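You operate a simulated robot arm through the tools that you are given. There is no shell and no other tool.

You run a simulated robot arm. Do the job below in one go: nothing can be reset, and whatever is moved stays where it is left.

Task
Put things in order on the press end of the steel bench. At the end: the black dark bottle (marked "ROTOR OIL") stands where the black depth gauge stood; the red bar stands where the cream cup card stood; the cream cup card is on the dark red tray; the brown bar stands where the black dark bottle stood; the black depth gauge stands on top of the orange tin; whatever was shut is shut again. Leave all else as you found it, and nothing knocked over.

The check looks at the end state, three seconds after you hand in, the way a careful person would. Anything else that was tipped, shoved, dropped, spilled or broken makes it a failure.

Robot
A 6-joint arm with a two-finger gripper, fixed in place. Base frame: the origin is at the foot of the arm, x ahead of it, y to its left, z up; the work surface is at about z = 0. Units: mm, degrees, N and s.
With the tool pointing down near the work surface it reaches from about 180 to 480 mm from the base axis. Its first joint turns from -66.0 to 66.0 degrees. Payload 1.76 kg.
The tool frame sits at the grasp point between the pads (the TCP): z along the fingers, y along the line on which they close. The tips reach 29 mm beyond it. The gripper opens to 82 mm; its body begins 58 mm behind the TCP.
Orientation is told as [roll, pitch, yaw] about the base's x, y, z axes, in that order, counted from this pose: with the fingers straight down and closing along the base's y, the tool's x points along the base's -x, its y along +y and its z along -z.

Tools
- The arm moves only by the tool apply_moves. Its argument "deltas" is a list of rows, each a list of 3 entries, a list of its own where there are three numbers: the turn, a rotation vector about the tool's x, y, z in units of 60 degrees (1.0 is 60 degrees), then the shift along the tool's x, y, z in units of 250 mm (1.0 is 250 mm), then the closure, from 0 (fully open) to 1 (shut). In form: [[[rx, ry, rz], [tx, ty, tz], hand], ...]. A call has 1 to 20 rows; each row is the pose to reach, as a shift and turn from the pose commanded when the call began, along the tool's axes at that moment. A call with a number of a shift or a turn outside -1 to 1 is refused whole. Rows are played at 5 a second. More than 50 mm and 8.6 degrees between two rows, or a gripper value outside its range, and nothing of the call is played. A pose out of reach is approached as far as the arm can. The call stops where the force on the tool passes 40 N (or 10 N more than at its start, if that is more) or the arm is blocked; 0.2 s more then pass. Each finger travels about 203.5 mm/s and halts on what it meets, pressing with about 21 N; the grip force reading is that of the motor and also rises with nothing between the fingers. The clock runs only during rows and for 0.2 s after the last one: add rows that repeat a pose to give the fingers time. The reply holds the time, the measured pose of the TCP, the force on the tool along the base axes, the opening and the grip force, in the units named above and with some noise, with the torque about the TCP (base axes, N m) and any sound that the robot's microphone picked up, and new pictures: "views" is both (left out), scene, wrist or none.
- Cameras (640 x 400 px; columns grow to the right, rows downward): "scene" is fixed at [65.2, 342, 423.7]; the picture's right is [-0.65, -0.76, 0.00], its down [-0.44, 0.38, -0.82] and it looks along [0.62, -0.53, -0.57] (base axes); focal length 280 px, centre (320, 200). "wrist" rides on the gripper at [79, 4, -90] in the tool frame; the picture's right is [-0.05, 1.00, 0.00], its down [-0.71, -0.04, -0.71] and it looks along [-0.71, -0.04, 0.71] (tool axes); focal length 256 px, centre (320, 200). There is no depth. A picture from a camera that has moved, and an enlarged one, comes with that camera's place and axes in the base frame and with its lens.
- close_up(camera, box): a new picture of the part [left, top, right, bottom] of that camera's present view, enlarged. The clock stands still meanwhile.
- sign_off(): hands the job in; it is judged then, once.

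Places have to be worked out from the pictures, the camera data and where the tool is seen. Open the gripper and draw the arm clear of the work before you hand the job in, unless the task says otherwise.

The tools are called after "Emit:" by a JSON object that holds its "name" and its "arguments". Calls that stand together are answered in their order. apply_moves: Moves the arm, as the interface text tells. Its arguments: {"type":"object","properties":{"deltas":{"type":"array","items":{"type":"array"}},"views":{"type":"string","enum":["both","scene","wrist","none"]}},"required":["deltas"]} The other tools are called the same way: close_up (camera, box) takes an enlarged picture of a part of a camera's view; sign_off () hands the job in.

At the start:

```text
t: 0.0
tcp_pos: [290.2, -4.0, 246.2]
orientation: [0.0, 0.1, 0.0]
force: [0.0, -0.5, 0.3]
moment: [0.05, 0.01, 0.02]
grip_width: 82.0
grasp_force: 0.0
```

scene: 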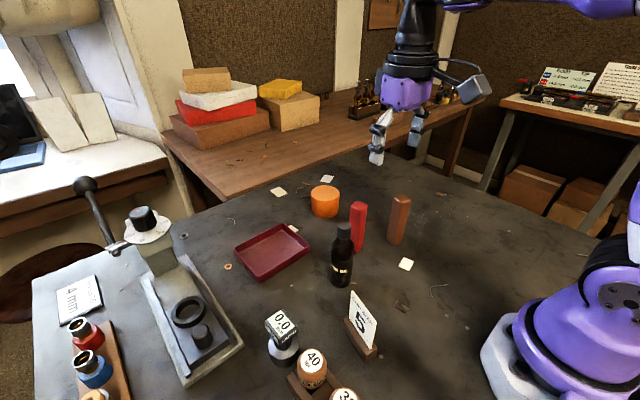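
wrist: 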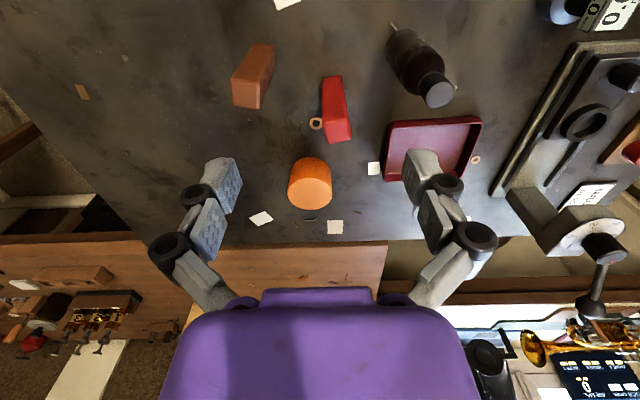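

The pictures show the bench with an orange tin, red bar, brown bar, black bottle, dark red tray, card "5" (or cup card) and a depth gauge "0.0". I'll enlarge the views to identify all objects before moving.

Emit:
{"name": "close_up", "arguments": {"camera": "scene", "box": [220, 160, 440, 300]}}

Emit:
{"name": "close_up", "arguments": {"camera": "scene", "box": [220, 270, 420, 400]}}

Emit:
{"name": "close_up", "arguments": {"camera": "scene", "box": [30, 170, 270, 400]}}

Emit:
{"name": "close_up", "arguments": {"camera": "wrist", "box": [200, 0, 640, 260]}}

```text
2.86 times, centred on (330, 230) of scene
camera zoom: at [65.2, 342.0, 423.7], right [-0.65, -0.76, 0.0], down [-0.44, 0.38, -0.82], along [0.62, -0.53, -0.57], focal length 798 px, centre (291, 114)
```

zoom: 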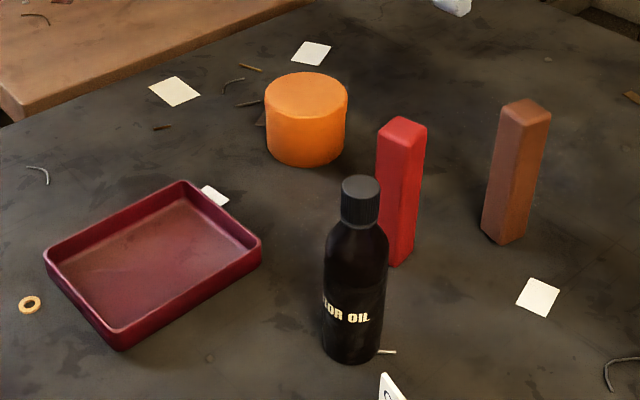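

```text
3.08 times, centred on (320, 335) of scene
camera zoom: at [65.2, 342.0, 423.7], right [-0.65, -0.76, 0.0], down [-0.44, 0.38, -0.82], along [0.62, -0.53, -0.57], focal length 860 px, centre (320, -215)
```

zoom: 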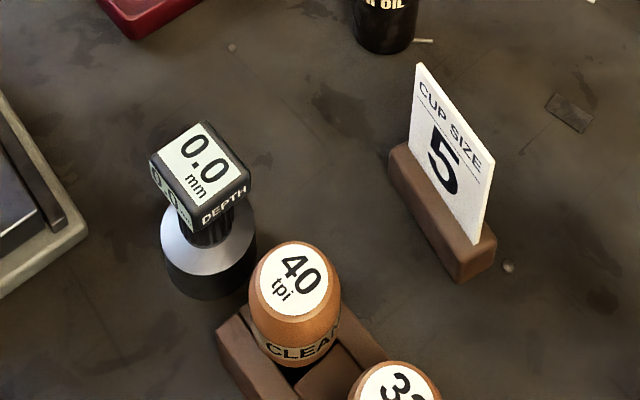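

```text
1.74 times, centred on (150, 285) of scene
camera zoom: at [65.2, 342.0, 423.7], right [-0.65, -0.76, 0.0], down [-0.44, 0.38, -0.82], along [0.62, -0.53, -0.57], focal length 486 px, centre (616, 52)
```

zoom: 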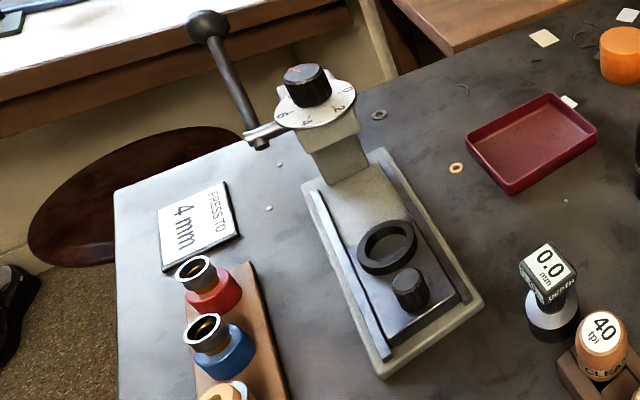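

```text
1.45 times, centred on (420, 130) of wrist
camera zoom: at [210.6, 0.1, 336.6], right [0.05, 1.0, 0.0], down [0.71, -0.04, 0.71], along [0.71, -0.04, -0.71], focal length 372 px, centre (174, 302)
```

zoom: 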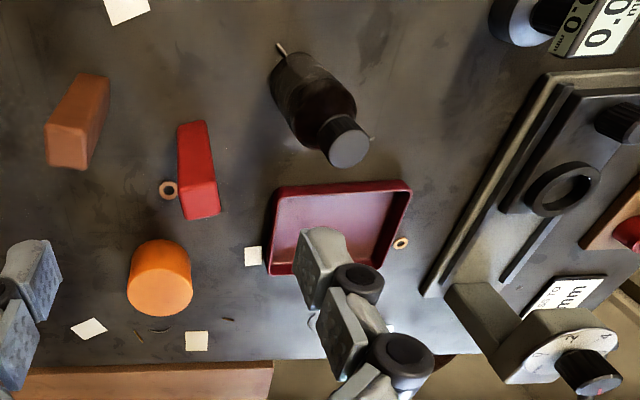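

I estimate: bottle about (300, 90), red bar (343, 5), brown bar (303, -75), tin (482, -30), tray centre (440, 150), gauge (257, 247), card (199, 148). First I go high over the tin with the empty hand to test the reach there and look closer.

Emit:
{"name": "apply_moves", "arguments": {"deltas": [[[0, 0, 0], [-0.1, -0.013, 0.02], 0], [[0, 0, 0], [-0.2, -0.026, 0.04], 0], [[0, 0, 0], [-0.3, -0.04, 0.07], 0], [[0, 0, 0], [-0.4, -0.053, 0.1], 0], [[0, 0, 0], [-0.5, -0.066, 0.13], 0], [[0, 0, 0], [-0.6, -0.08, 0.15], 0], [[0, 0, 0], [-0.7, -0.092, 0.17], 0], [[0, 0, 0], [-0.768, -0.104, 0.184], 0], [[0, 0, 0], [-0.768, -0.104, 0.184], 0]]}}

```text
t: 2.0
tcp_pos: [444.9, -23.8, 196.6]
orientation: [0.0, 0.0, 0.0]
force: [0.8, 0.4, 0.3]
moment: [-0.03, 0.02, 0.01]
grip_width: 81.8
grasp_force: 0.0
out of reach, approached as far as the arm can: row 7, 8, 9
camera wrist: at [366.7, -20.0, 286.5], right [0.05, 1.0, 0.0], down [0.71, -0.04, 0.71], along [0.71, -0.04, -0.71], focal length 256 px, centre (320, 200)
```

scene: 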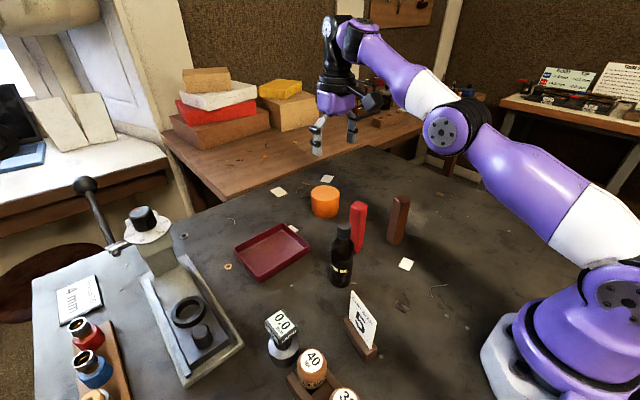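
wrist: 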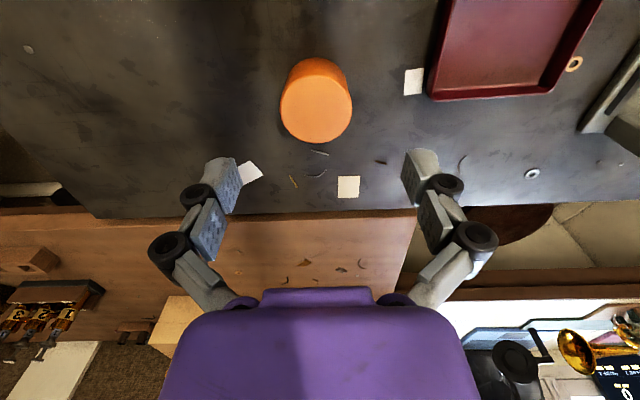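

At z≈197 the reach ends at about 445 mm; the tin centre comes out near (479, -29) with its top at about z=50. I go lower without tilt to see how far out the arm gets at gauge-placing height (z≈122).

Emit:
{"name": "apply_moves", "arguments": {"deltas": [[[0, 0, 0], [0, 0, 0.1], 0], [[0, 0, 0], [0, 0, 0.2], 0], [[0, 0, 0], [0, 0, 0.3], 0], [[0, 0, 0], [-0.07, -0.01, 0.3], 0], [[0, 0, 0], [-0.14, -0.02, 0.3], 0], [[0, 0, 0], [-0.14, -0.02, 0.3], 0]]}}

```text
t: 3.4
tcp_pos: [467.7, -29.4, 120.6]
orientation: [-0.1, -0.1, 0.0]
force: [-0.4, 0.7, 0.5]
moment: [0.0, 0.0, 0.02]
grip_width: 82.0
grasp_force: 0.1
out of reach, approached as far as the arm can: row 5, 6
camera wrist: at [389.4, -25.0, 209.6], right [0.05, 1.0, 0.0], down [0.71, -0.04, 0.71], along [0.71, -0.04, -0.71], focal length 256 px, centre (320, 200)
```

scene: 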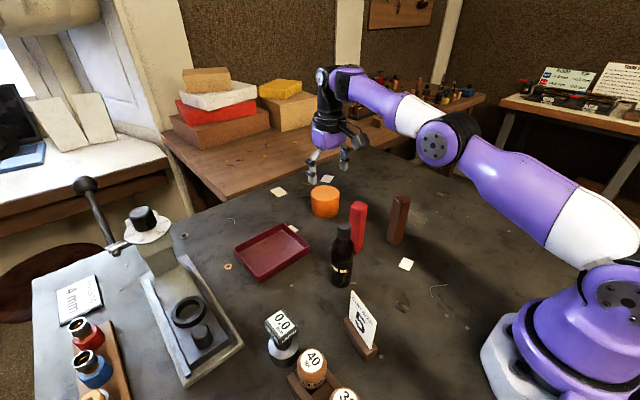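
wrist: 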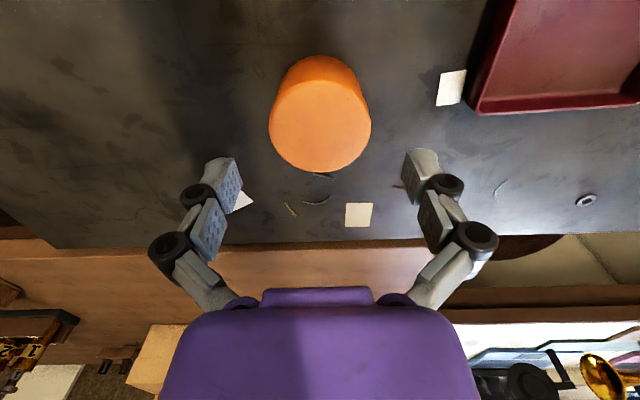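

Straight down it reaches 468 mm at z≈121, about 11 mm short of the tin centre (478.5, -30). I test whether an 8° outward pitch about the closing axis covers the rest, since I could grasp the gauge with the same pitch.

Emit:
{"name": "apply_moves", "arguments": {"deltas": [[[0, -0.06, 0], [0, 0, 0], 0], [[0, -0.133, 0], [0, 0, 0], 0], [[0, -0.133, 0], [-0.02, 0, 0], 0], [[0, -0.133, 0], [-0.044, 0, 0], 0], [[0, -0.133, 0], [-0.044, 0, 0], 0]]}}

```text
t: 4.6
tcp_pos: [479.6, -28.6, 119.3]
orientation: [0.0, -8.0, 0.1]
force: [0.2, -0.6, 0.4]
moment: [-0.01, -0.02, 0.02]
grip_width: 82.0
grasp_force: 0.0
camera wrist: at [388.9, -24.8, 197.0], right [0.05, 1.0, 0.01], down [0.6, -0.04, 0.8], along [0.8, -0.04, -0.6], focal length 256 px, centre (320, 200)
```

scene: 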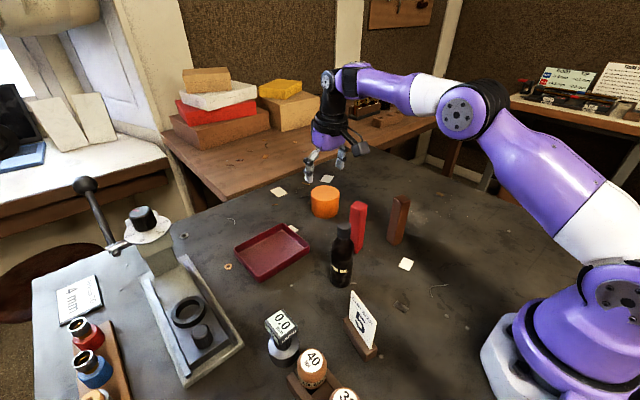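
wrist: 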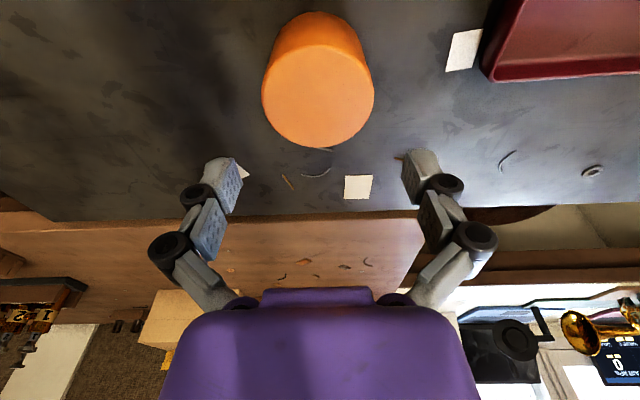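

The pitch of 8° reaches the tin centre cleanly, so I'll use about 12° for margin. Now I withdraw up and toward the middle to survey the gauge, card and bottle from above.

Emit:
{"name": "apply_moves", "arguments": {"deltas": [[[0, 0.017, 0], [0.081, 0.069, -0.067], 0], [[0, 0.033, 0], [0.1625, 0.1385, -0.1345], 0], [[0, 0.05, 0], [0.244, 0.208, -0.202], 0], [[0, 0.067, 0], [0.325, 0.277, -0.269], 0], [[0, 0.083, 0], [0.406, 0.346, -0.336], 0], [[0, 0.1, 0], [0.4875, 0.4155, -0.4035], 0], [[0, 0.117, 0], [0.569, 0.485, -0.471], 0], [[0, 0.133, 0], [0.65, 0.554, -0.538], 0], [[0, 0.133, 0], [0.65, 0.554, -0.538], 0]], "views": "wrist"}}

```text
t: 6.6
tcp_pos: [297.9, 109.1, 230.2]
orientation: [0.0, 0.0, 0.0]
force: [-0.6, -0.2, -0.4]
moment: [0.0, 0.0, 0.02]
grip_width: 81.9
grasp_force: 0.1
camera wrist: at [218.8, 114.3, 320.7], right [0.05, 1.0, 0.0], down [0.71, -0.04, 0.71], along [0.71, -0.04, -0.71], focal length 256 px, centre (320, 200)
```

wrist: 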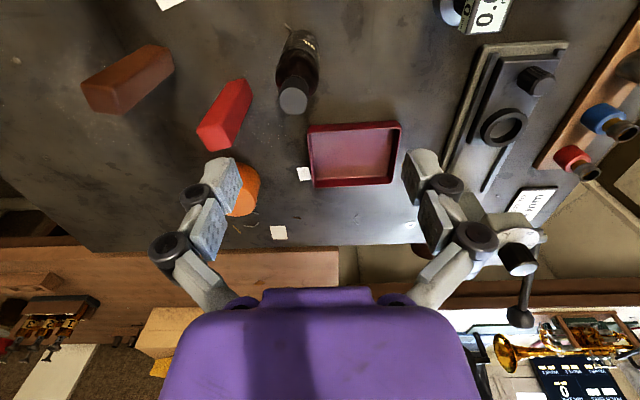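

The camera looks ahead of the tool, so I move back toward the base to see the gauge and the card from above.

Emit:
{"name": "apply_moves", "arguments": {"deltas": [[[0, 0, 0], [0.098, 0.091, 0], 0], [[0, 0, 0], [0.196, 0.182, 0], 0], [[0, 0, 0], [0.294, 0.273, 0], 0], [[0, 0, 0], [0.392, 0.364, 0], 0], [[0, 0, 0], [0.392, 0.364, 0], 0]], "views": "wrist"}}

```text
t: 7.8
tcp_pos: [203.3, 199.0, 230.2]
orientation: [0.0, 0.0, 0.0]
force: [-0.2, -0.1, -0.3]
moment: [0.0, -0.02, -0.01]
grip_width: 82.0
grasp_force: 0.1
camera wrist: at [124.0, 203.8, 319.7], right [0.05, 1.0, 0.0], down [0.71, -0.04, 0.71], along [0.71, -0.04, -0.71], focal length 256 px, centre (320, 200)
```

wrist: 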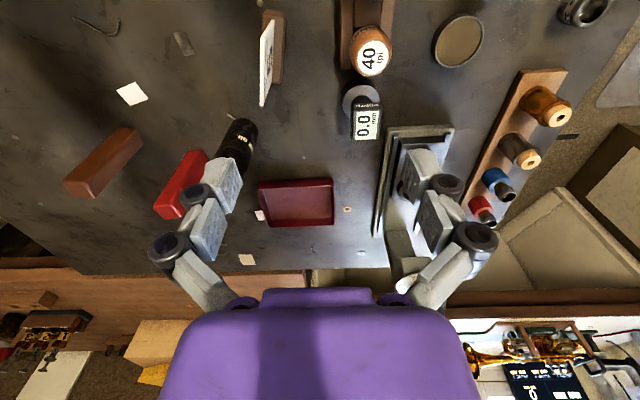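

The gauge, card, bottle and bars are visible now. I enlarge the parts around them to measure positions and orientations.

Emit:
{"name": "close_up", "arguments": {"camera": "wrist", "box": [230, 0, 470, 150]}}

Emit:
{"name": "close_up", "arguments": {"camera": "wrist", "box": [50, 70, 370, 270]}}

```text
2.67 times, centred on (350, 75) of wrist
camera zoom: at [124.0, 203.8, 319.7], right [0.05, 1.0, 0.0], down [0.71, -0.04, 0.71], along [0.71, -0.04, -0.71], focal length 683 px, centre (240, 533)
```

zoom: 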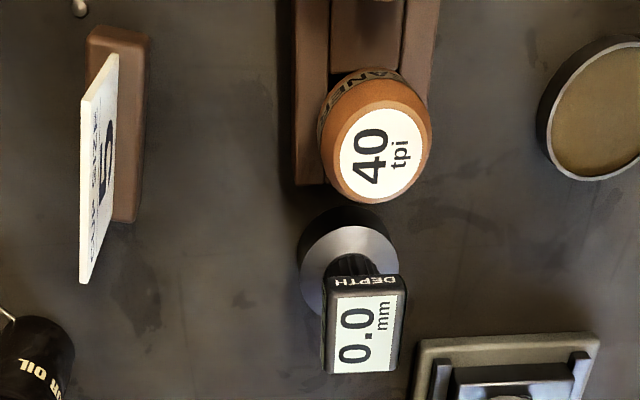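

```text
2.00 times, centred on (210, 170) of wrist
camera zoom: at [124.0, 203.8, 319.7], right [0.05, 1.0, 0.0], down [0.71, -0.04, 0.71], along [0.71, -0.04, -0.71], focal length 512 px, centre (540, 260)
```

zoom: 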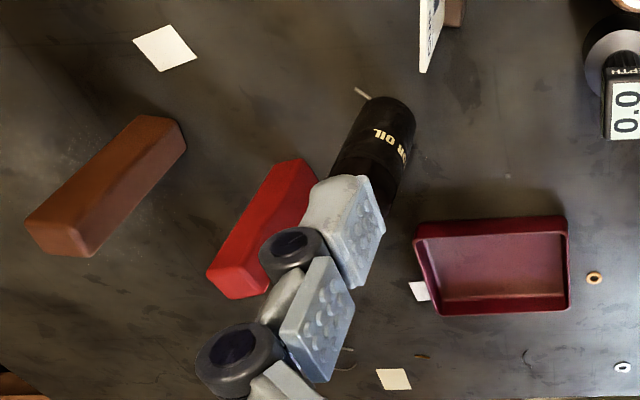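

The gauge body sits at about (255, 245.5), top z≈83, with its head box about 34 × 28 mm square to the base axes; the card is at about (200, 148), turned -12°. I go to a pre-grasp point above the gauge with the 12° outward pitch.

Emit:
{"name": "apply_moves", "arguments": {"deltas": [[[0, -0.04, 0], [-0.042, 0.037, 0.08], 0], [[0, -0.08, 0], [-0.083, 0.074, 0.16], 0], [[0, -0.12, 0], [-0.125, 0.11, 0.24], 0], [[0, -0.16, 0], [-0.166, 0.147, 0.32], 0], [[0, -0.2, 0], [-0.208, 0.184, 0.4], 0], [[0, -0.2, 0], [-0.208, 0.184, 0.4], 0], [[0, -0.2, 0], [-0.208, 0.184, 0.4], 0]]}}

```text
t: 9.4
tcp_pos: [256.2, 244.5, 129.5]
orientation: [0.0, -12.0, 0.1]
force: [-0.1, -0.3, 0.9]
moment: [-0.02, -0.03, -0.02]
grip_width: 82.2
grasp_force: 0.1
camera wrist: at [159.6, 249.8, 201.2], right [0.05, 1.0, 0.01], down [0.54, -0.04, 0.84], along [0.84, -0.04, -0.54], focal length 256 px, centre (320, 200)
```

scene: 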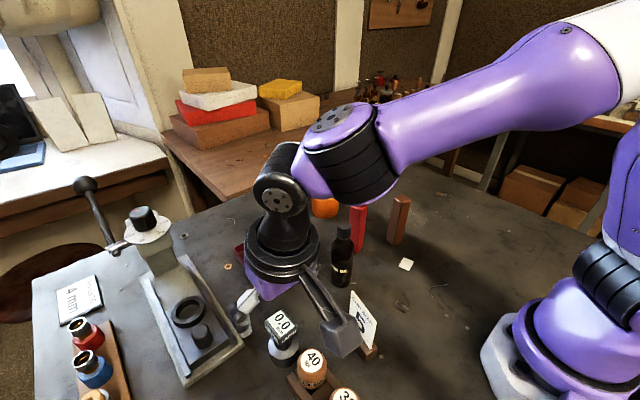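
wrist: 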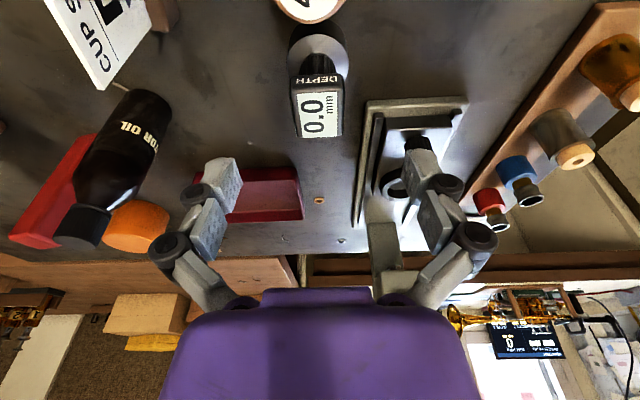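

The gauge head sits centred between the fingers in the wrist picture (I get (255, 245) for it). I lower straight down to z≈74 with the hand open.

Emit:
{"name": "apply_moves", "arguments": {"deltas": [[[0, 0, 0], [0.0115, 0.002, 0.054], 0], [[0, 0, 0], [0.023, 0.002, 0.1085], 0], [[0, 0, 0], [0.0345, 0.002, 0.163], 0], [[0, 0, 0], [0.046, 0.002, 0.217], 0], [[0, 0, 0], [0.046, 0.002, 0.217], 0]]}}

```text
t: 10.6
tcp_pos: [253.0, 246.5, 72.9]
orientation: [-0.1, -12.0, 0.0]
force: [-0.1, -0.6, 0.2]
moment: [0.0, -0.02, 0.01]
grip_width: 81.8
grasp_force: 0.1
camera wrist: at [157.5, 251.0, 145.7], right [0.05, 1.0, 0.01], down [0.54, -0.04, 0.84], along [0.84, -0.04, -0.55], focal length 256 px, centre (320, 200)
```

scene: 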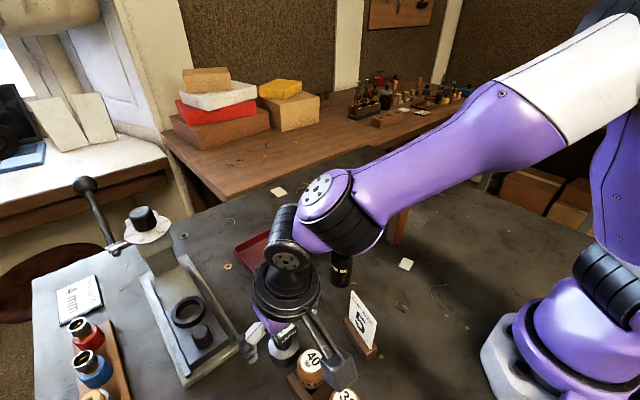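
wrist: 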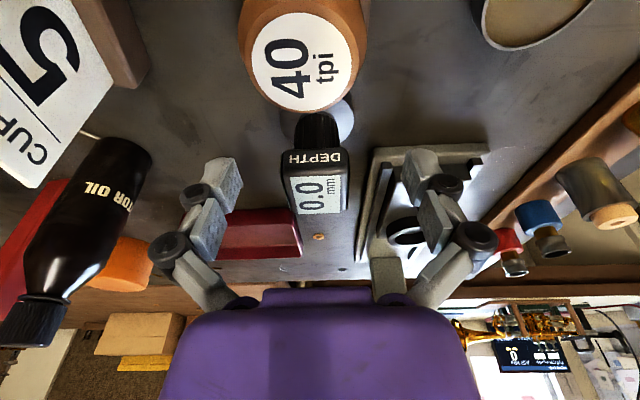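

The head lies between the pads, about 1 mm off centre and at pad height. I close the hand.

Emit:
{"name": "apply_moves", "arguments": {"deltas": [[[0, 0, 0], [0, 0, 0], 0.4], [[0, 0, 0], [0, 0, 0], 0.6], [[0, 0, 0], [0, 0, 0], 1], [[0, 0, 0], [0, 0, 0], 1], [[0, 0, 0], [0, 0, 0], 1]], "views": "wrist"}}

```text
t: 11.8
tcp_pos: [253.2, 247.5, 74.6]
orientation: [0.1, -11.9, 0.0]
force: [-1.6, -3.5, 9.5]
moment: [-0.05, -0.03, -0.03]
grip_width: 29.1
grasp_force: 20.9
camera wrist: at [157.6, 251.0, 146.2], right [0.05, 1.0, 0.01], down [0.54, -0.04, 0.84], along [0.84, -0.04, -0.54], focal length 256 px, centre (320, 200)
```

wrist: 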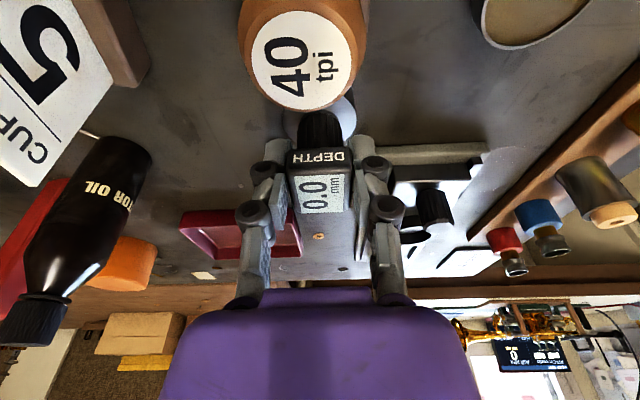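

The grip closed at 29 mm on the head with 21 N. I lift straight up, slowly at first, and check that the gauge comes along.

Emit:
{"name": "apply_moves", "arguments": {"deltas": [[[0, 0, 0], [-0.008, 0, -0.039], 1], [[0, 0, 0], [-0.021, 0, -0.098], 1], [[0, 0, 0], [-0.042, 0, -0.196], 1], [[0, 0, 0], [-0.063, 0, -0.294], 1], [[0, 0, 0], [-0.083, 0, -0.391], 1], [[0, 0, 0], [-0.104, 0, -0.489], 1], [[0, 0, 0], [-0.125, 0, -0.587], 1], [[0, 0, 0], [-0.125, 0, -0.587], 1]]}}

```text
t: 13.6
tcp_pos: [254.5, 246.4, 223.5]
orientation: [-0.1, -12.1, 0.1]
force: [-0.2, -0.7, -1.9]
moment: [-0.02, -0.01, 0.0]
grip_width: 28.7
grasp_force: 21.7
camera wrist: at [158.6, 251.1, 296.5], right [0.05, 1.0, 0.01], down [0.54, -0.04, 0.84], along [0.84, -0.04, -0.55], focal length 256 px, centre (320, 200)
```

scene: 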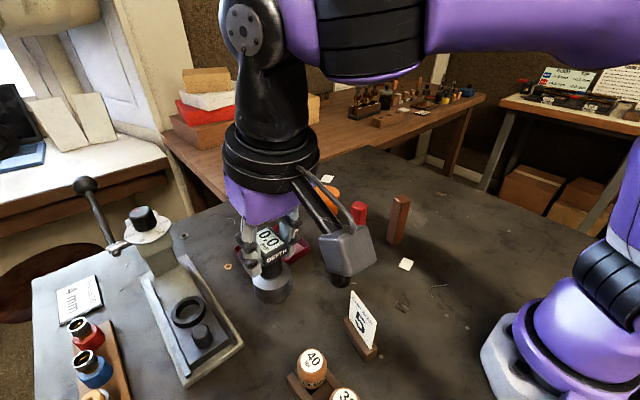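
wrist: 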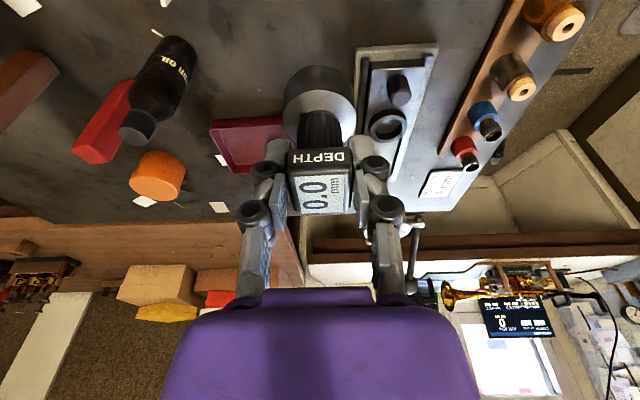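

The gauge is held upright and clear (weight about 2 N). I carry it high over the bench toward the tin, staying above the bottle.

Emit:
{"name": "apply_moves", "arguments": {"deltas": [[[0, 0, 0], [-0.0705, -0.093, 0.017], 1], [[0, 0, 0], [-0.141, -0.186, 0.034], 1], [[0, 0, 0], [-0.2115, -0.279, 0.051], 1], [[0, 0, 0], [-0.282, -0.372, 0.068], 1], [[0, 0, 0], [-0.3525, -0.465, 0.085], 1], [[0, 0, 0], [-0.423, -0.558, 0.102], 1], [[0, 0, 0], [-0.4935, -0.651, 0.119], 1], [[0, 0, 0], [-0.564, -0.744, 0.136], 1], [[0, 0, 0], [-0.564, -0.744, 0.136], 1]]}}

```text
t: 15.6
tcp_pos: [401.2, 60.8, 222.1]
orientation: [-0.1, -12.0, -0.1]
force: [0.8, -0.1, -2.1]
moment: [0.03, -0.01, 0.0]
grip_width: 29.0
grasp_force: 21.0
camera wrist: at [304.2, 65.1, 292.4], right [0.05, 1.0, 0.01], down [0.54, -0.04, 0.84], along [0.84, -0.04, -0.55], focal length 256 px, centre (320, 200)
```

scene: 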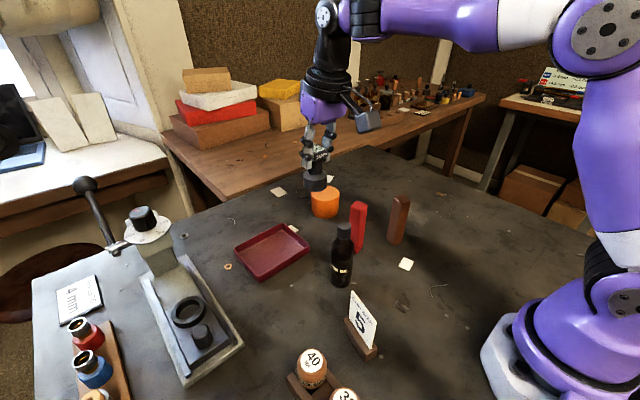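
wrist: 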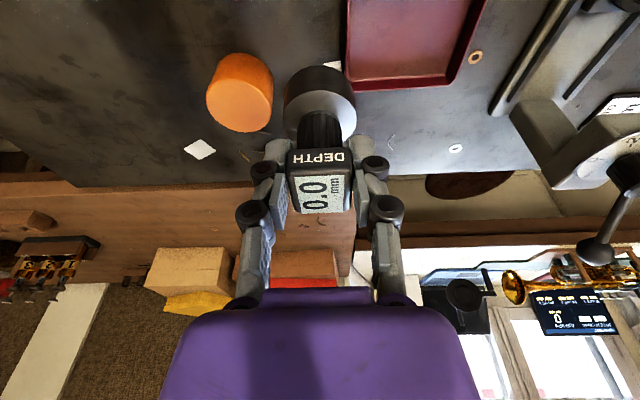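

I continue to a point just above the tin (TCP z≈146, gauge foot about 20 mm over the tin top).

Emit:
{"name": "apply_moves", "arguments": {"deltas": [[[0, 0, 0], [-0.037, -0.08, 0.06], 1], [[0, 0, 0], [-0.0745, -0.16, 0.12], 1], [[0, 0, 0], [-0.112, -0.24, 0.18], 1], [[0, 0, 0], [-0.149, -0.32, 0.24], 1], [[0, 0, 0], [-0.195, -0.341, 0.299], 1], [[0, 0, 0], [-0.241, -0.362, 0.358], 1], [[0, 0, 0], [-0.241, -0.362, 0.358], 1]]}}

```text
t: 17.2
tcp_pos: [477.0, -29.4, 145.8]
orientation: [-0.1, -12.0, 0.0]
force: [-0.1, 0.5, -1.7]
moment: [0.02, 0.01, 0.0]
grip_width: 29.0
grasp_force: 20.2
camera wrist: at [380.8, -25.0, 217.3], right [0.05, 1.0, 0.01], down [0.54, -0.04, 0.84], along [0.84, -0.04, -0.54], focal length 256 px, centre (320, 200)
```

scene: 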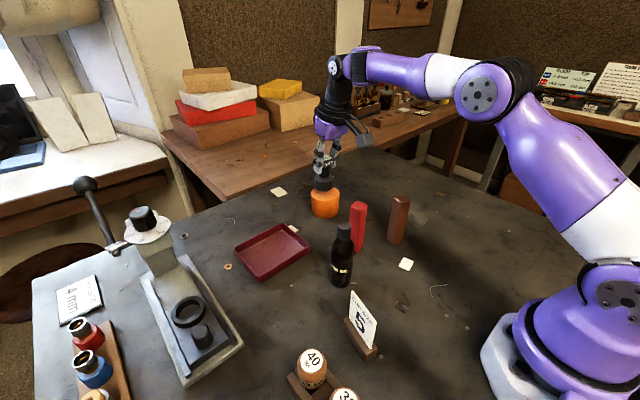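
wrist: 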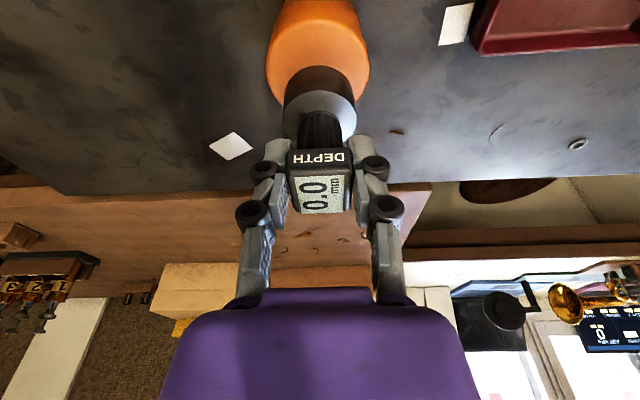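

Emit:
{"name": "close_up", "arguments": {"camera": "scene", "box": [270, 130, 380, 230]}}

Emit:
{"name": "close_up", "arguments": {"camera": "wrist", "box": [220, 0, 420, 220]}}

```text
4.00 times, centred on (325, 180) of scene
camera zoom: at [65.2, 342.0, 423.7], right [-0.65, -0.76, 0.0], down [-0.44, 0.38, -0.82], along [0.62, -0.53, -0.57], focal length 1118 px, centre (300, 280)
```

zoom: 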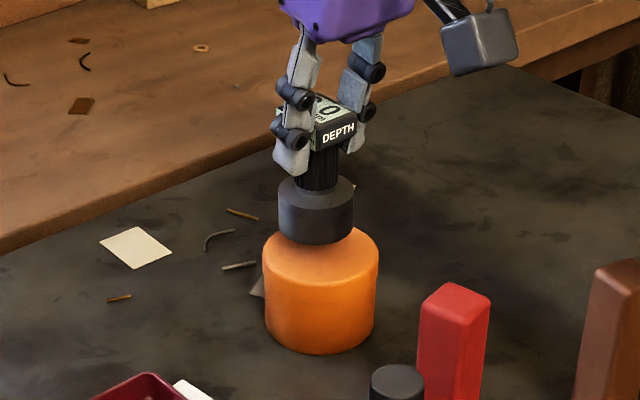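

```text
1.82 times, centred on (320, 110) of wrist
camera zoom: at [380.8, -25.0, 217.3], right [0.05, 1.0, 0.01], down [0.54, -0.04, 0.84], along [0.84, -0.04, -0.54], focal length 465 px, centre (320, 364)
```

zoom: 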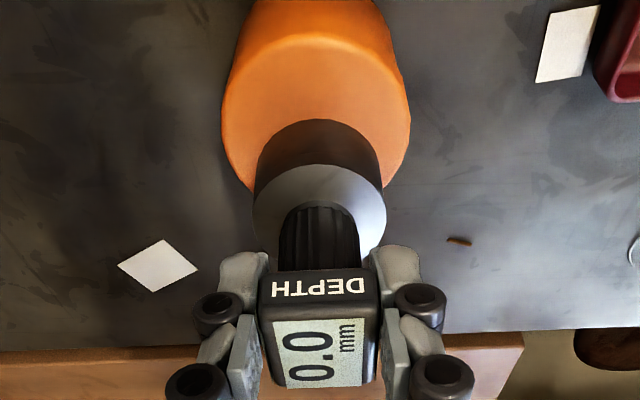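

The gauge foot hovers about 18–20 mm over the tin and is laterally within 2 mm. I lower it by 14 mm with a 2 mm outward correction.

Emit:
{"name": "apply_moves", "arguments": {"deltas": [[[0, 0, 0], [-0.004, 0, 0.012], 1], [[0, 0, 0], [0, 0, 0.034], 1], [[0, 0, 0], [0.004, 0, 0.056], 1], [[0, 0, 0], [0.004, 0, 0.056], 1]]}}

Emit:
{"name": "close_up", "arguments": {"camera": "scene", "box": [270, 130, 380, 230]}}

```text
t: 18.2
tcp_pos: [477.4, -28.0, 131.0]
orientation: [0.0, -12.1, 0.0]
force: [0.8, -0.5, -3.2]
moment: [-0.04, 0.04, 0.02]
grip_width: 28.9
grasp_force: 20.7
camera wrist: at [381.7, -24.9, 203.0], right [0.05, 1.0, 0.01], down [0.54, -0.04, 0.84], along [0.84, -0.04, -0.55], focal length 256 px, centre (320, 200)
```

scene: 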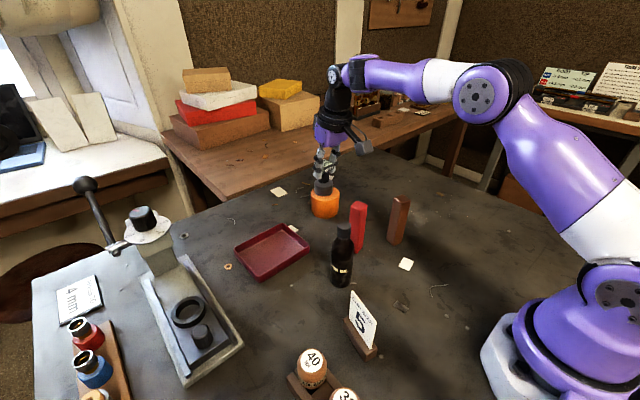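
wrist: 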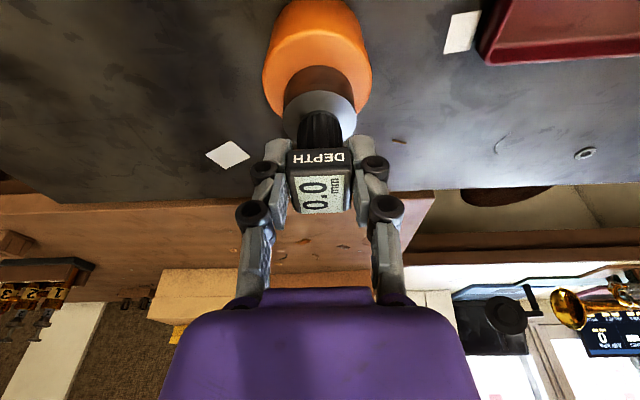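

```text
4.00 times, centred on (325, 180) of scene
camera zoom: at [65.2, 342.0, 423.7], right [-0.65, -0.76, 0.0], down [-0.44, 0.38, -0.82], along [0.62, -0.53, -0.57], focal length 1118 px, centre (300, 280)
```

zoom: 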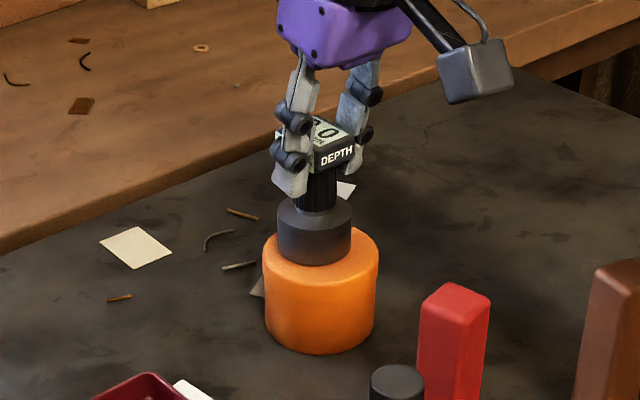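

I judge roughly 8 mm of gap left and the gauge about 2 mm off toward +x/+y. I correct that and lower 6 mm more.

Emit:
{"name": "apply_moves", "arguments": {"deltas": [[[0, 0, 0], [0.006, -0.006, 0.008], 1], [[0, 0, 0], [0.011, -0.008, 0.022], 1], [[0, 0, 0], [0.011, -0.008, 0.022], 1]], "views": "wrist"}}

Emit:
{"name": "close_up", "arguments": {"camera": "scene", "box": [285, 160, 365, 230]}}

```text
t: 19.0
tcp_pos: [476.7, -31.0, 127.0]
orientation: [0.0, -12.3, 0.1]
force: [1.7, 5.4, 16.1]
moment: [0.11, -0.24, 0.06]
grip_width: 29.1
grasp_force: 20.7
camera wrist: at [380.8, -27.0, 198.1], right [0.05, 1.0, 0.01], down [0.54, -0.04, 0.84], along [0.84, -0.04, -0.54], focal length 256 px, centre (320, 200)
```

wrist: 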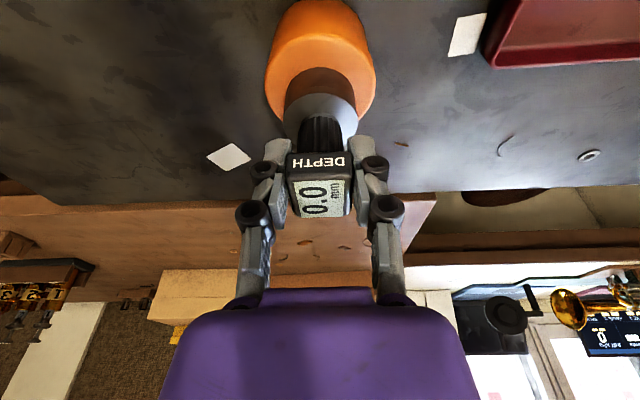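

```text
5.71 times, centred on (325, 195) of scene
camera zoom: at [65.1, 342.0, 423.8], right [-0.65, -0.76, 0.0], down [-0.44, 0.38, -0.82], along [0.62, -0.53, -0.57], focal length 1597 px, centre (291, 229)
```

zoom: 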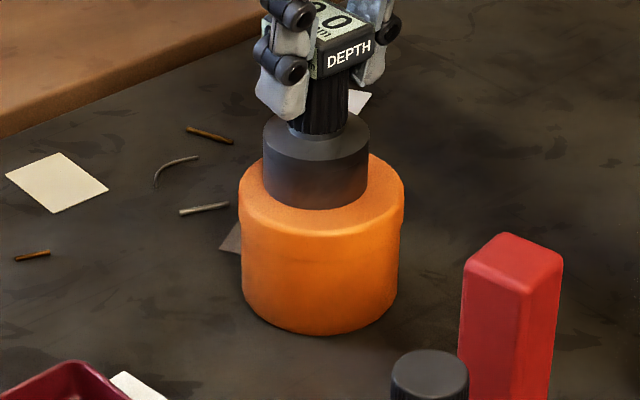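

The gauge touches the tin (upward force 16 N at TCP z≈127, so tin top is about 53). Before releasing I check the centring in enlarged views.

Emit:
{"name": "close_up", "arguments": {"camera": "wrist", "box": [240, 0, 400, 160]}}

Emit:
{"name": "close_up", "arguments": {"camera": "scene", "box": [300, 170, 350, 220]}}

```text
2.50 times, centred on (320, 80) of wrist
camera zoom: at [380.8, -27.0, 198.1], right [0.05, 1.0, 0.01], down [0.54, -0.04, 0.84], along [0.84, -0.04, -0.54], focal length 640 px, centre (320, 500)
```

zoom: 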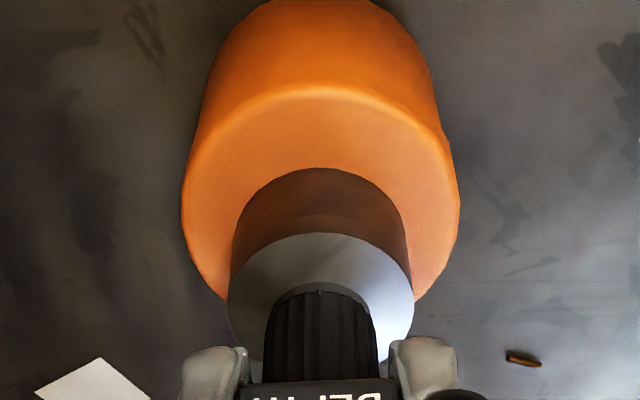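

```text
8.00 times, centred on (325, 195) of scene
camera zoom: at [65.1, 342.0, 423.8], right [-0.65, -0.76, 0.0], down [-0.44, 0.38, -0.82], along [0.62, -0.53, -0.57], focal length 2236 px, centre (280, 240)
```

zoom: 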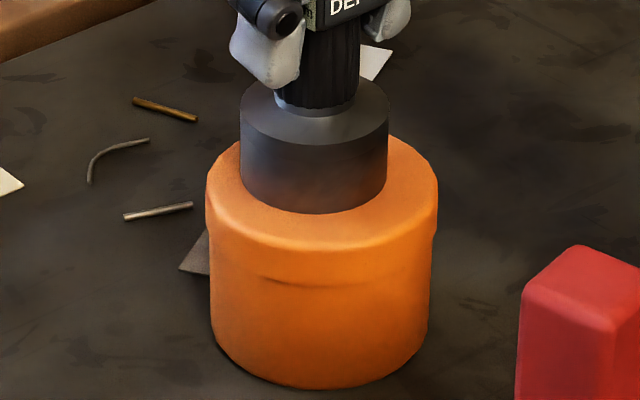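

Both enlarged views show the gauge foot sitting about 6 mm too far toward +x on the tin. I lift it 6 mm, move it 6 mm back and look again.

Emit:
{"name": "apply_moves", "arguments": {"deltas": [[[0, 0, 0], [-0.005, 0, -0.0235], 1], [[0, 0, 0], [0.0185, 0.002, -0.0285], 1], [[0, 0, 0], [0.0185, 0.002, -0.0285], 1]], "views": "none"}}

Emit:
{"name": "close_up", "arguments": {"camera": "wrist", "box": [240, 0, 400, 160]}}

Emit:
{"name": "close_up", "arguments": {"camera": "scene", "box": [295, 140, 365, 220]}}

```text
t: 19.8
tcp_pos: [471.0, -30.5, 131.0]
orientation: [0.0, -11.9, 0.0]
force: [0.3, -0.4, -2.1]
moment: [-0.03, 0.03, 0.03]
grip_width: 28.9
grasp_force: 20.7
```

```text
2.50 times, centred on (320, 80) of wrist
camera zoom: at [374.5, -26.8, 202.3], right [0.05, 1.0, 0.01], down [0.55, -0.04, 0.84], along [0.84, -0.04, -0.55], focal length 640 px, centre (320, 500)
```

zoom: 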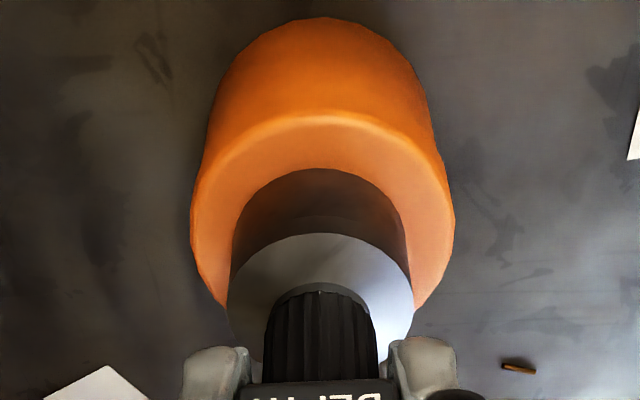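

```text
5.00 times, centred on (330, 180) of scene
camera zoom: at [65.2, 342.0, 423.7], right [-0.65, -0.76, 0.0], down [-0.44, 0.38, -0.82], along [0.62, -0.53, -0.57], focal length 1397 px, centre (270, 300)
```

zoom: 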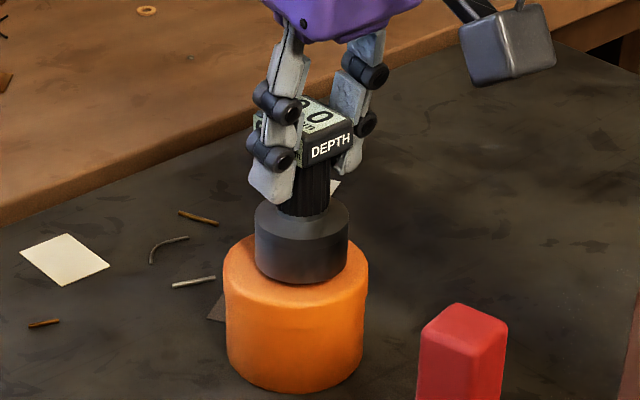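

The margins now look even (about 11 mm at the near side). I lower 4.5 mm to set it down gently.

Emit:
{"name": "apply_moves", "arguments": {"deltas": [[[0, 0, 0], [0.002, 0, 0.009], 1], [[0, 0, 0], [0.0037, 0, 0.0176], 1], [[0, 0, 0], [0.0037, 0, 0.0176], 1]], "views": "none"}}

Emit:
{"name": "close_up", "arguments": {"camera": "scene", "box": [295, 140, 365, 220]}}

```text
t: 20.6
tcp_pos: [469.4, -31.6, 127.7]
orientation: [0.0, -12.0, 0.0]
force: [0.6, 0.5, -2.6]
moment: [0.02, -0.02, -0.02]
grip_width: 29.1
grasp_force: 21.1
```

```text
5.00 times, centred on (330, 180) of scene
camera zoom: at [65.2, 342.0, 423.7], right [-0.65, -0.76, 0.0], down [-0.44, 0.38, -0.82], along [0.62, -0.53, -0.57], focal length 1397 px, centre (270, 300)
```

zoom: 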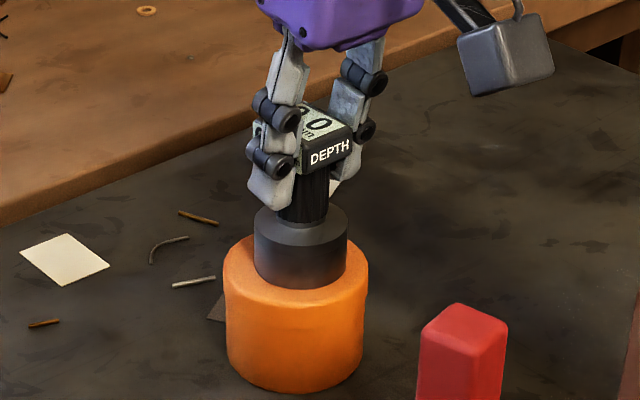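

Still no contact force. I creep down in ~1 mm steps.

Emit:
{"name": "apply_moves", "arguments": {"deltas": [[[0, 0, 0], [0.001, 0, 0.0047], 1], [[0, 0, 0], [0.001, 0, 0.0047], 1]], "views": "none"}}

```text
t: 21.2
tcp_pos: [472.4, -31.5, 126.1]
orientation: [-0.1, -12.2, 0.1]
force: [-5.4, 3.0, 14.4]
moment: [0.07, 0.27, 0.0]
grip_width: 28.8
grasp_force: 21.2
```

Contact at 14 N. I relieve about half a millimetre and open the hand in stages.

Emit:
{"name": "apply_moves", "arguments": {"deltas": [[[0, 0, 0], [-0.0004, 0, -0.002], 1], [[0, 0, 0], [-0.0004, 0, -0.002], 0.6], [[0, 0, 0], [-0.0004, 0, -0.002], 0.4], [[0, 0, 0], [-0.0004, 0, -0.002], 0.1], [[0, 0, 0], [-0.0004, 0, -0.002], 0]]}}

Emit:
{"name": "close_up", "arguments": {"camera": "scene", "box": [295, 140, 365, 220]}}

```text
t: 22.4
tcp_pos: [471.2, -32.4, 126.4]
orientation: [0.0, -11.9, 0.1]
force: [-0.3, -0.2, -0.6]
moment: [0.02, -0.01, 0.0]
grip_width: 82.0
grasp_force: 0.0
camera wrist: at [375.0, -27.1, 198.2], right [0.05, 1.0, 0.01], down [0.54, -0.04, 0.84], along [0.84, -0.04, -0.54], focal length 256 px, centre (320, 200)
```

scene: 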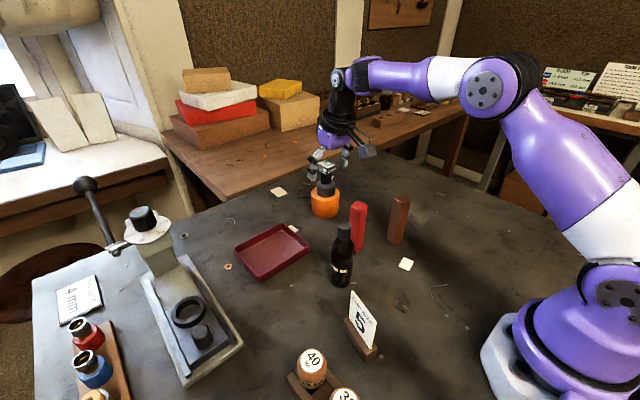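
wrist: 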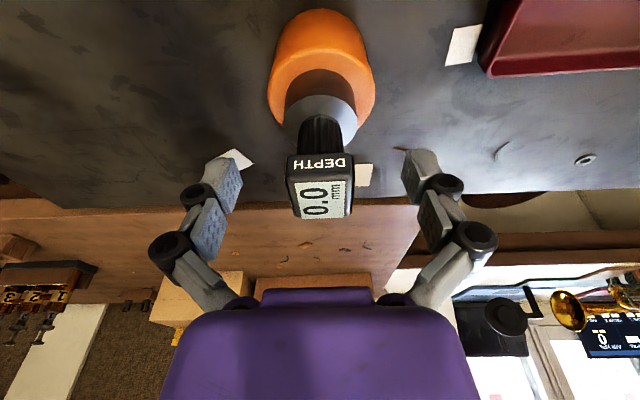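

```text
5.00 times, centred on (330, 180) of scene
camera zoom: at [65.2, 342.0, 423.7], right [-0.65, -0.76, 0.0], down [-0.44, 0.38, -0.82], along [0.62, -0.53, -0.57], focal length 1397 px, centre (270, 300)
```

zoom: 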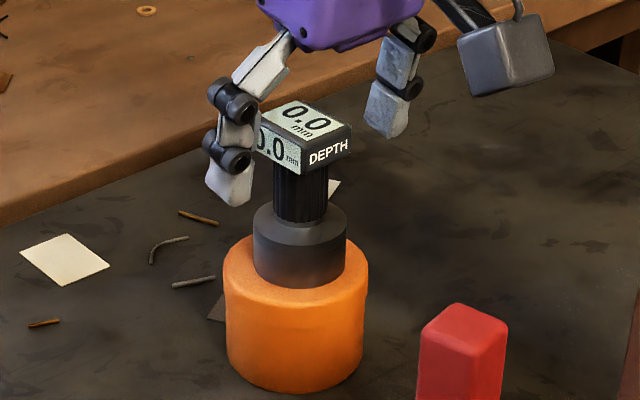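

The gauge stands upright and well centred on the tin. I withdraw up and inward, level the tool again and go look at the bottle.

Emit:
{"name": "apply_moves", "arguments": {"deltas": [[[0, 0, 0], [0.033, 0, -0.102], 0], [[0, 0, 0], [0.065, 0, -0.205], 0], [[0, 0, 0], [0.098, 0, -0.307], 0], [[0, 0.029, 0], [0.199, 0.069, -0.343], 0], [[0, 0.058, 0], [0.3, 0.139, -0.378], 0], [[0, 0.087, 0], [0.402, 0.208, -0.414], 0], [[0, 0.116, 0], [0.503, 0.278, -0.449], 0], [[0, 0.145, 0], [0.605, 0.347, -0.485], 0], [[0, 0.174, 0], [0.706, 0.417, -0.52], 0], [[0, 0.2, 0], [0.808, 0.486, -0.556], 0], [[0, 0.2, 0], [0.808, 0.486, -0.556], 0]]}}

```text
t: 24.8
tcp_pos: [241.9, 91.0, 221.8]
orientation: [0.0, 0.1, 0.0]
force: [0.6, -0.8, -0.5]
moment: [-0.01, 0.02, 0.05]
grip_width: 81.9
grasp_force: 0.1
camera wrist: at [164.5, 94.4, 311.4], right [0.05, 1.0, 0.0], down [0.71, -0.04, 0.71], along [0.71, -0.04, -0.71], focal length 256 px, centre (320, 200)
```

scene: 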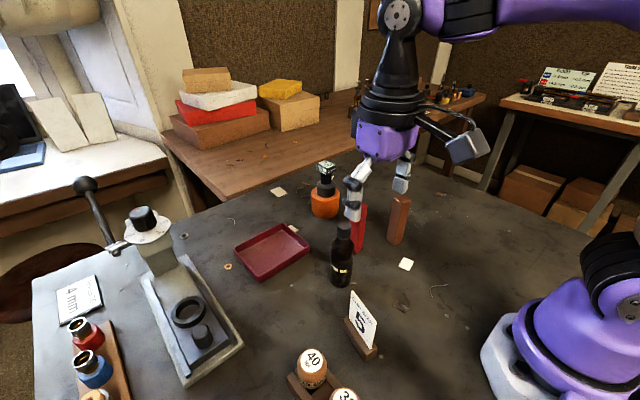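
wrist: 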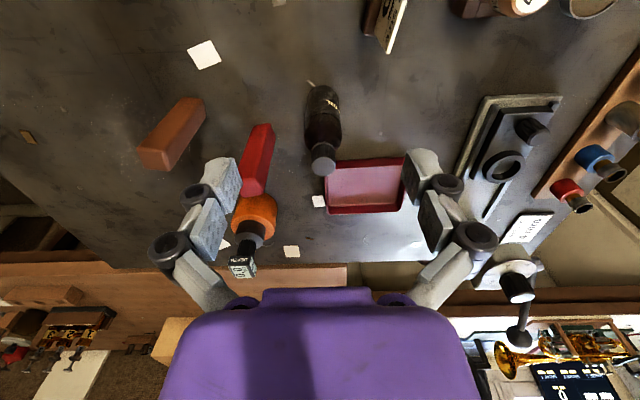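

I enlarge the view on the bottle and on the bars to measure them.

Emit:
{"name": "close_up", "arguments": {"camera": "wrist", "box": [260, 60, 400, 200]}}

Emit:
{"name": "close_up", "arguments": {"camera": "wrist", "box": [120, 80, 300, 210]}}

```text
2.86 times, centred on (330, 130) of wrist
camera zoom: at [164.5, 94.4, 311.4], right [0.05, 1.0, 0.0], down [0.71, -0.04, 0.71], along [0.71, -0.04, -0.71], focal length 731 px, centre (291, 400)
```

zoom: 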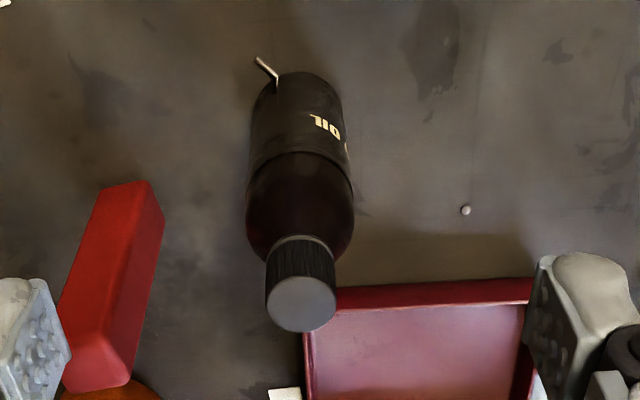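

```text
3.08 times, centred on (210, 145) of wrist
camera zoom: at [164.5, 94.4, 311.4], right [0.05, 1.0, 0.0], down [0.71, -0.04, 0.71], along [0.71, -0.04, -0.71], focal length 788 px, centre (658, 369)
```

zoom: 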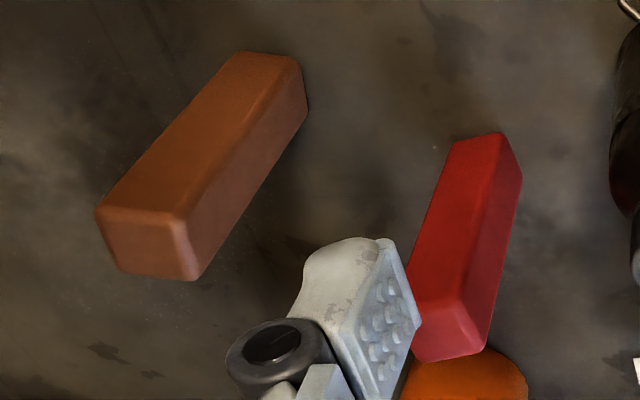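

The bottle comes out at (300.5, 91), diameter about 38 mm, height about 135 mm. I move over it with the open hand, tips still above the cap.

Emit:
{"name": "apply_moves", "arguments": {"deltas": [[[0, 0, 0], [-0.076, 0, 0.048], 0], [[0, 0, 0], [-0.152, 0, 0.096], 0], [[0, 0, 0], [-0.228, 0.002, 0.144], 0], [[0, 0, 0], [-0.228, 0.002, 0.144], 0], [[0, 0, 0], [-0.228, 0.002, 0.144], 0]], "views": "none"}}

Emit:
{"name": "apply_moves", "arguments": {"deltas": [[[0, 0, 0], [0, 0, 0], 0]]}}

```text
t: 26.0
tcp_pos: [302.0, 90.4, 184.5]
orientation: [-0.1, 0.1, 0.0]
force: [-0.5, 0.3, -0.2]
moment: [0.03, 0.04, 0.02]
grip_width: 82.2
grasp_force: 0.1
```

```text
t: 26.4
tcp_pos: [300.4, 89.4, 185.1]
orientation: [-0.1, 0.0, 0.0]
force: [0.6, 0.1, 0.5]
moment: [-0.01, 0.0, -0.02]
grip_width: 82.1
grasp_force: 0.1
camera wrist: at [222.7, 94.0, 274.2], right [0.05, 1.0, 0.0], down [0.71, -0.04, 0.71], along [0.71, -0.04, -0.71], focal length 256 px, centre (320, 200)
```

scene: 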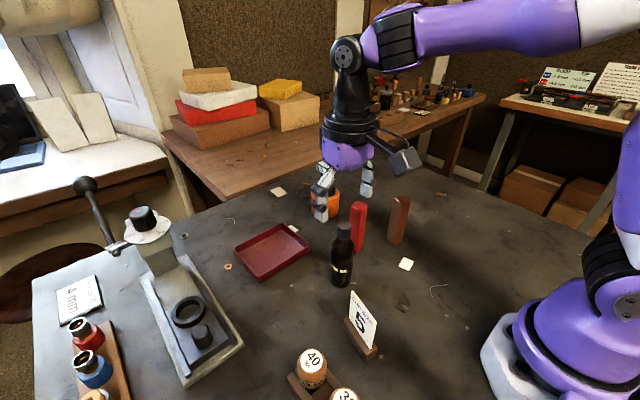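
wrist: 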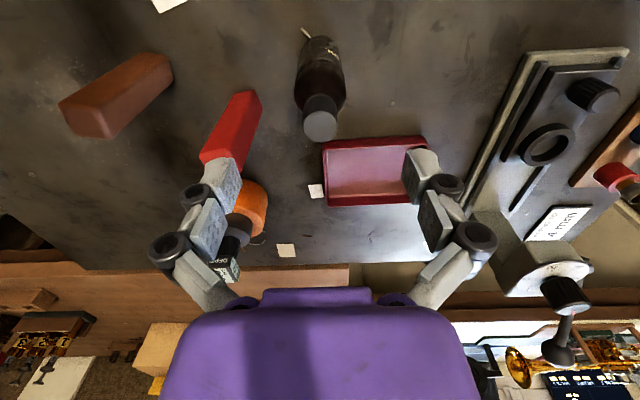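

The bottle cap is centred under the hand ((299.5, 90)). I lower to z≈86 where the palm still clears the cap.

Emit:
{"name": "apply_moves", "arguments": {"deltas": [[[0, 0, 0], [0, 0, 0.08], 0], [[0, 0, 0], [0, 0, 0.16], 0], [[0, 0, 0], [0, 0, 0.24], 0], [[0, 0, 0], [0, 0, 0.32], 0], [[0, 0, 0], [0, 0, 0.396], 0], [[0, 0, 0], [0, 0, 0.396], 0]]}}

```text
t: 27.8
tcp_pos: [302.1, 91.3, 85.3]
orientation: [-0.1, 0.1, 0.0]
force: [0.2, 0.6, 0.0]
moment: [0.01, 0.03, -0.02]
grip_width: 82.2
grasp_force: 0.1
camera wrist: at [223.8, 95.8, 175.3], right [0.05, 1.0, 0.0], down [0.71, -0.04, 0.71], along [0.71, -0.04, -0.71], focal length 256 px, centre (320, 200)
```

scene: 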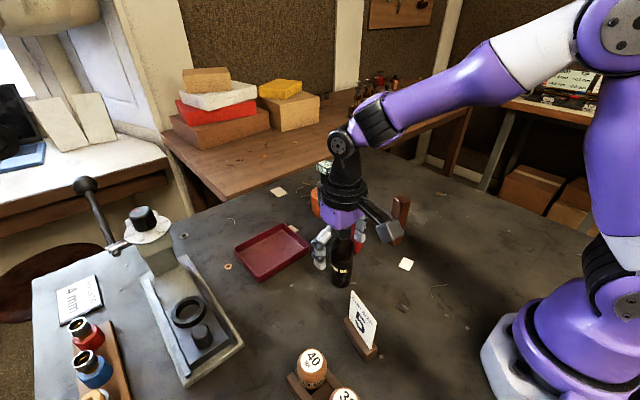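
wrist: 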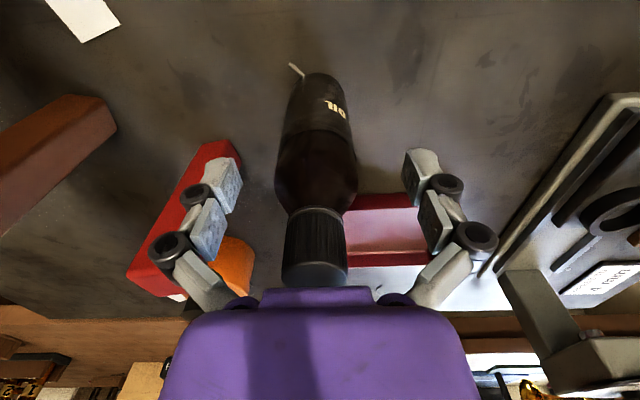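

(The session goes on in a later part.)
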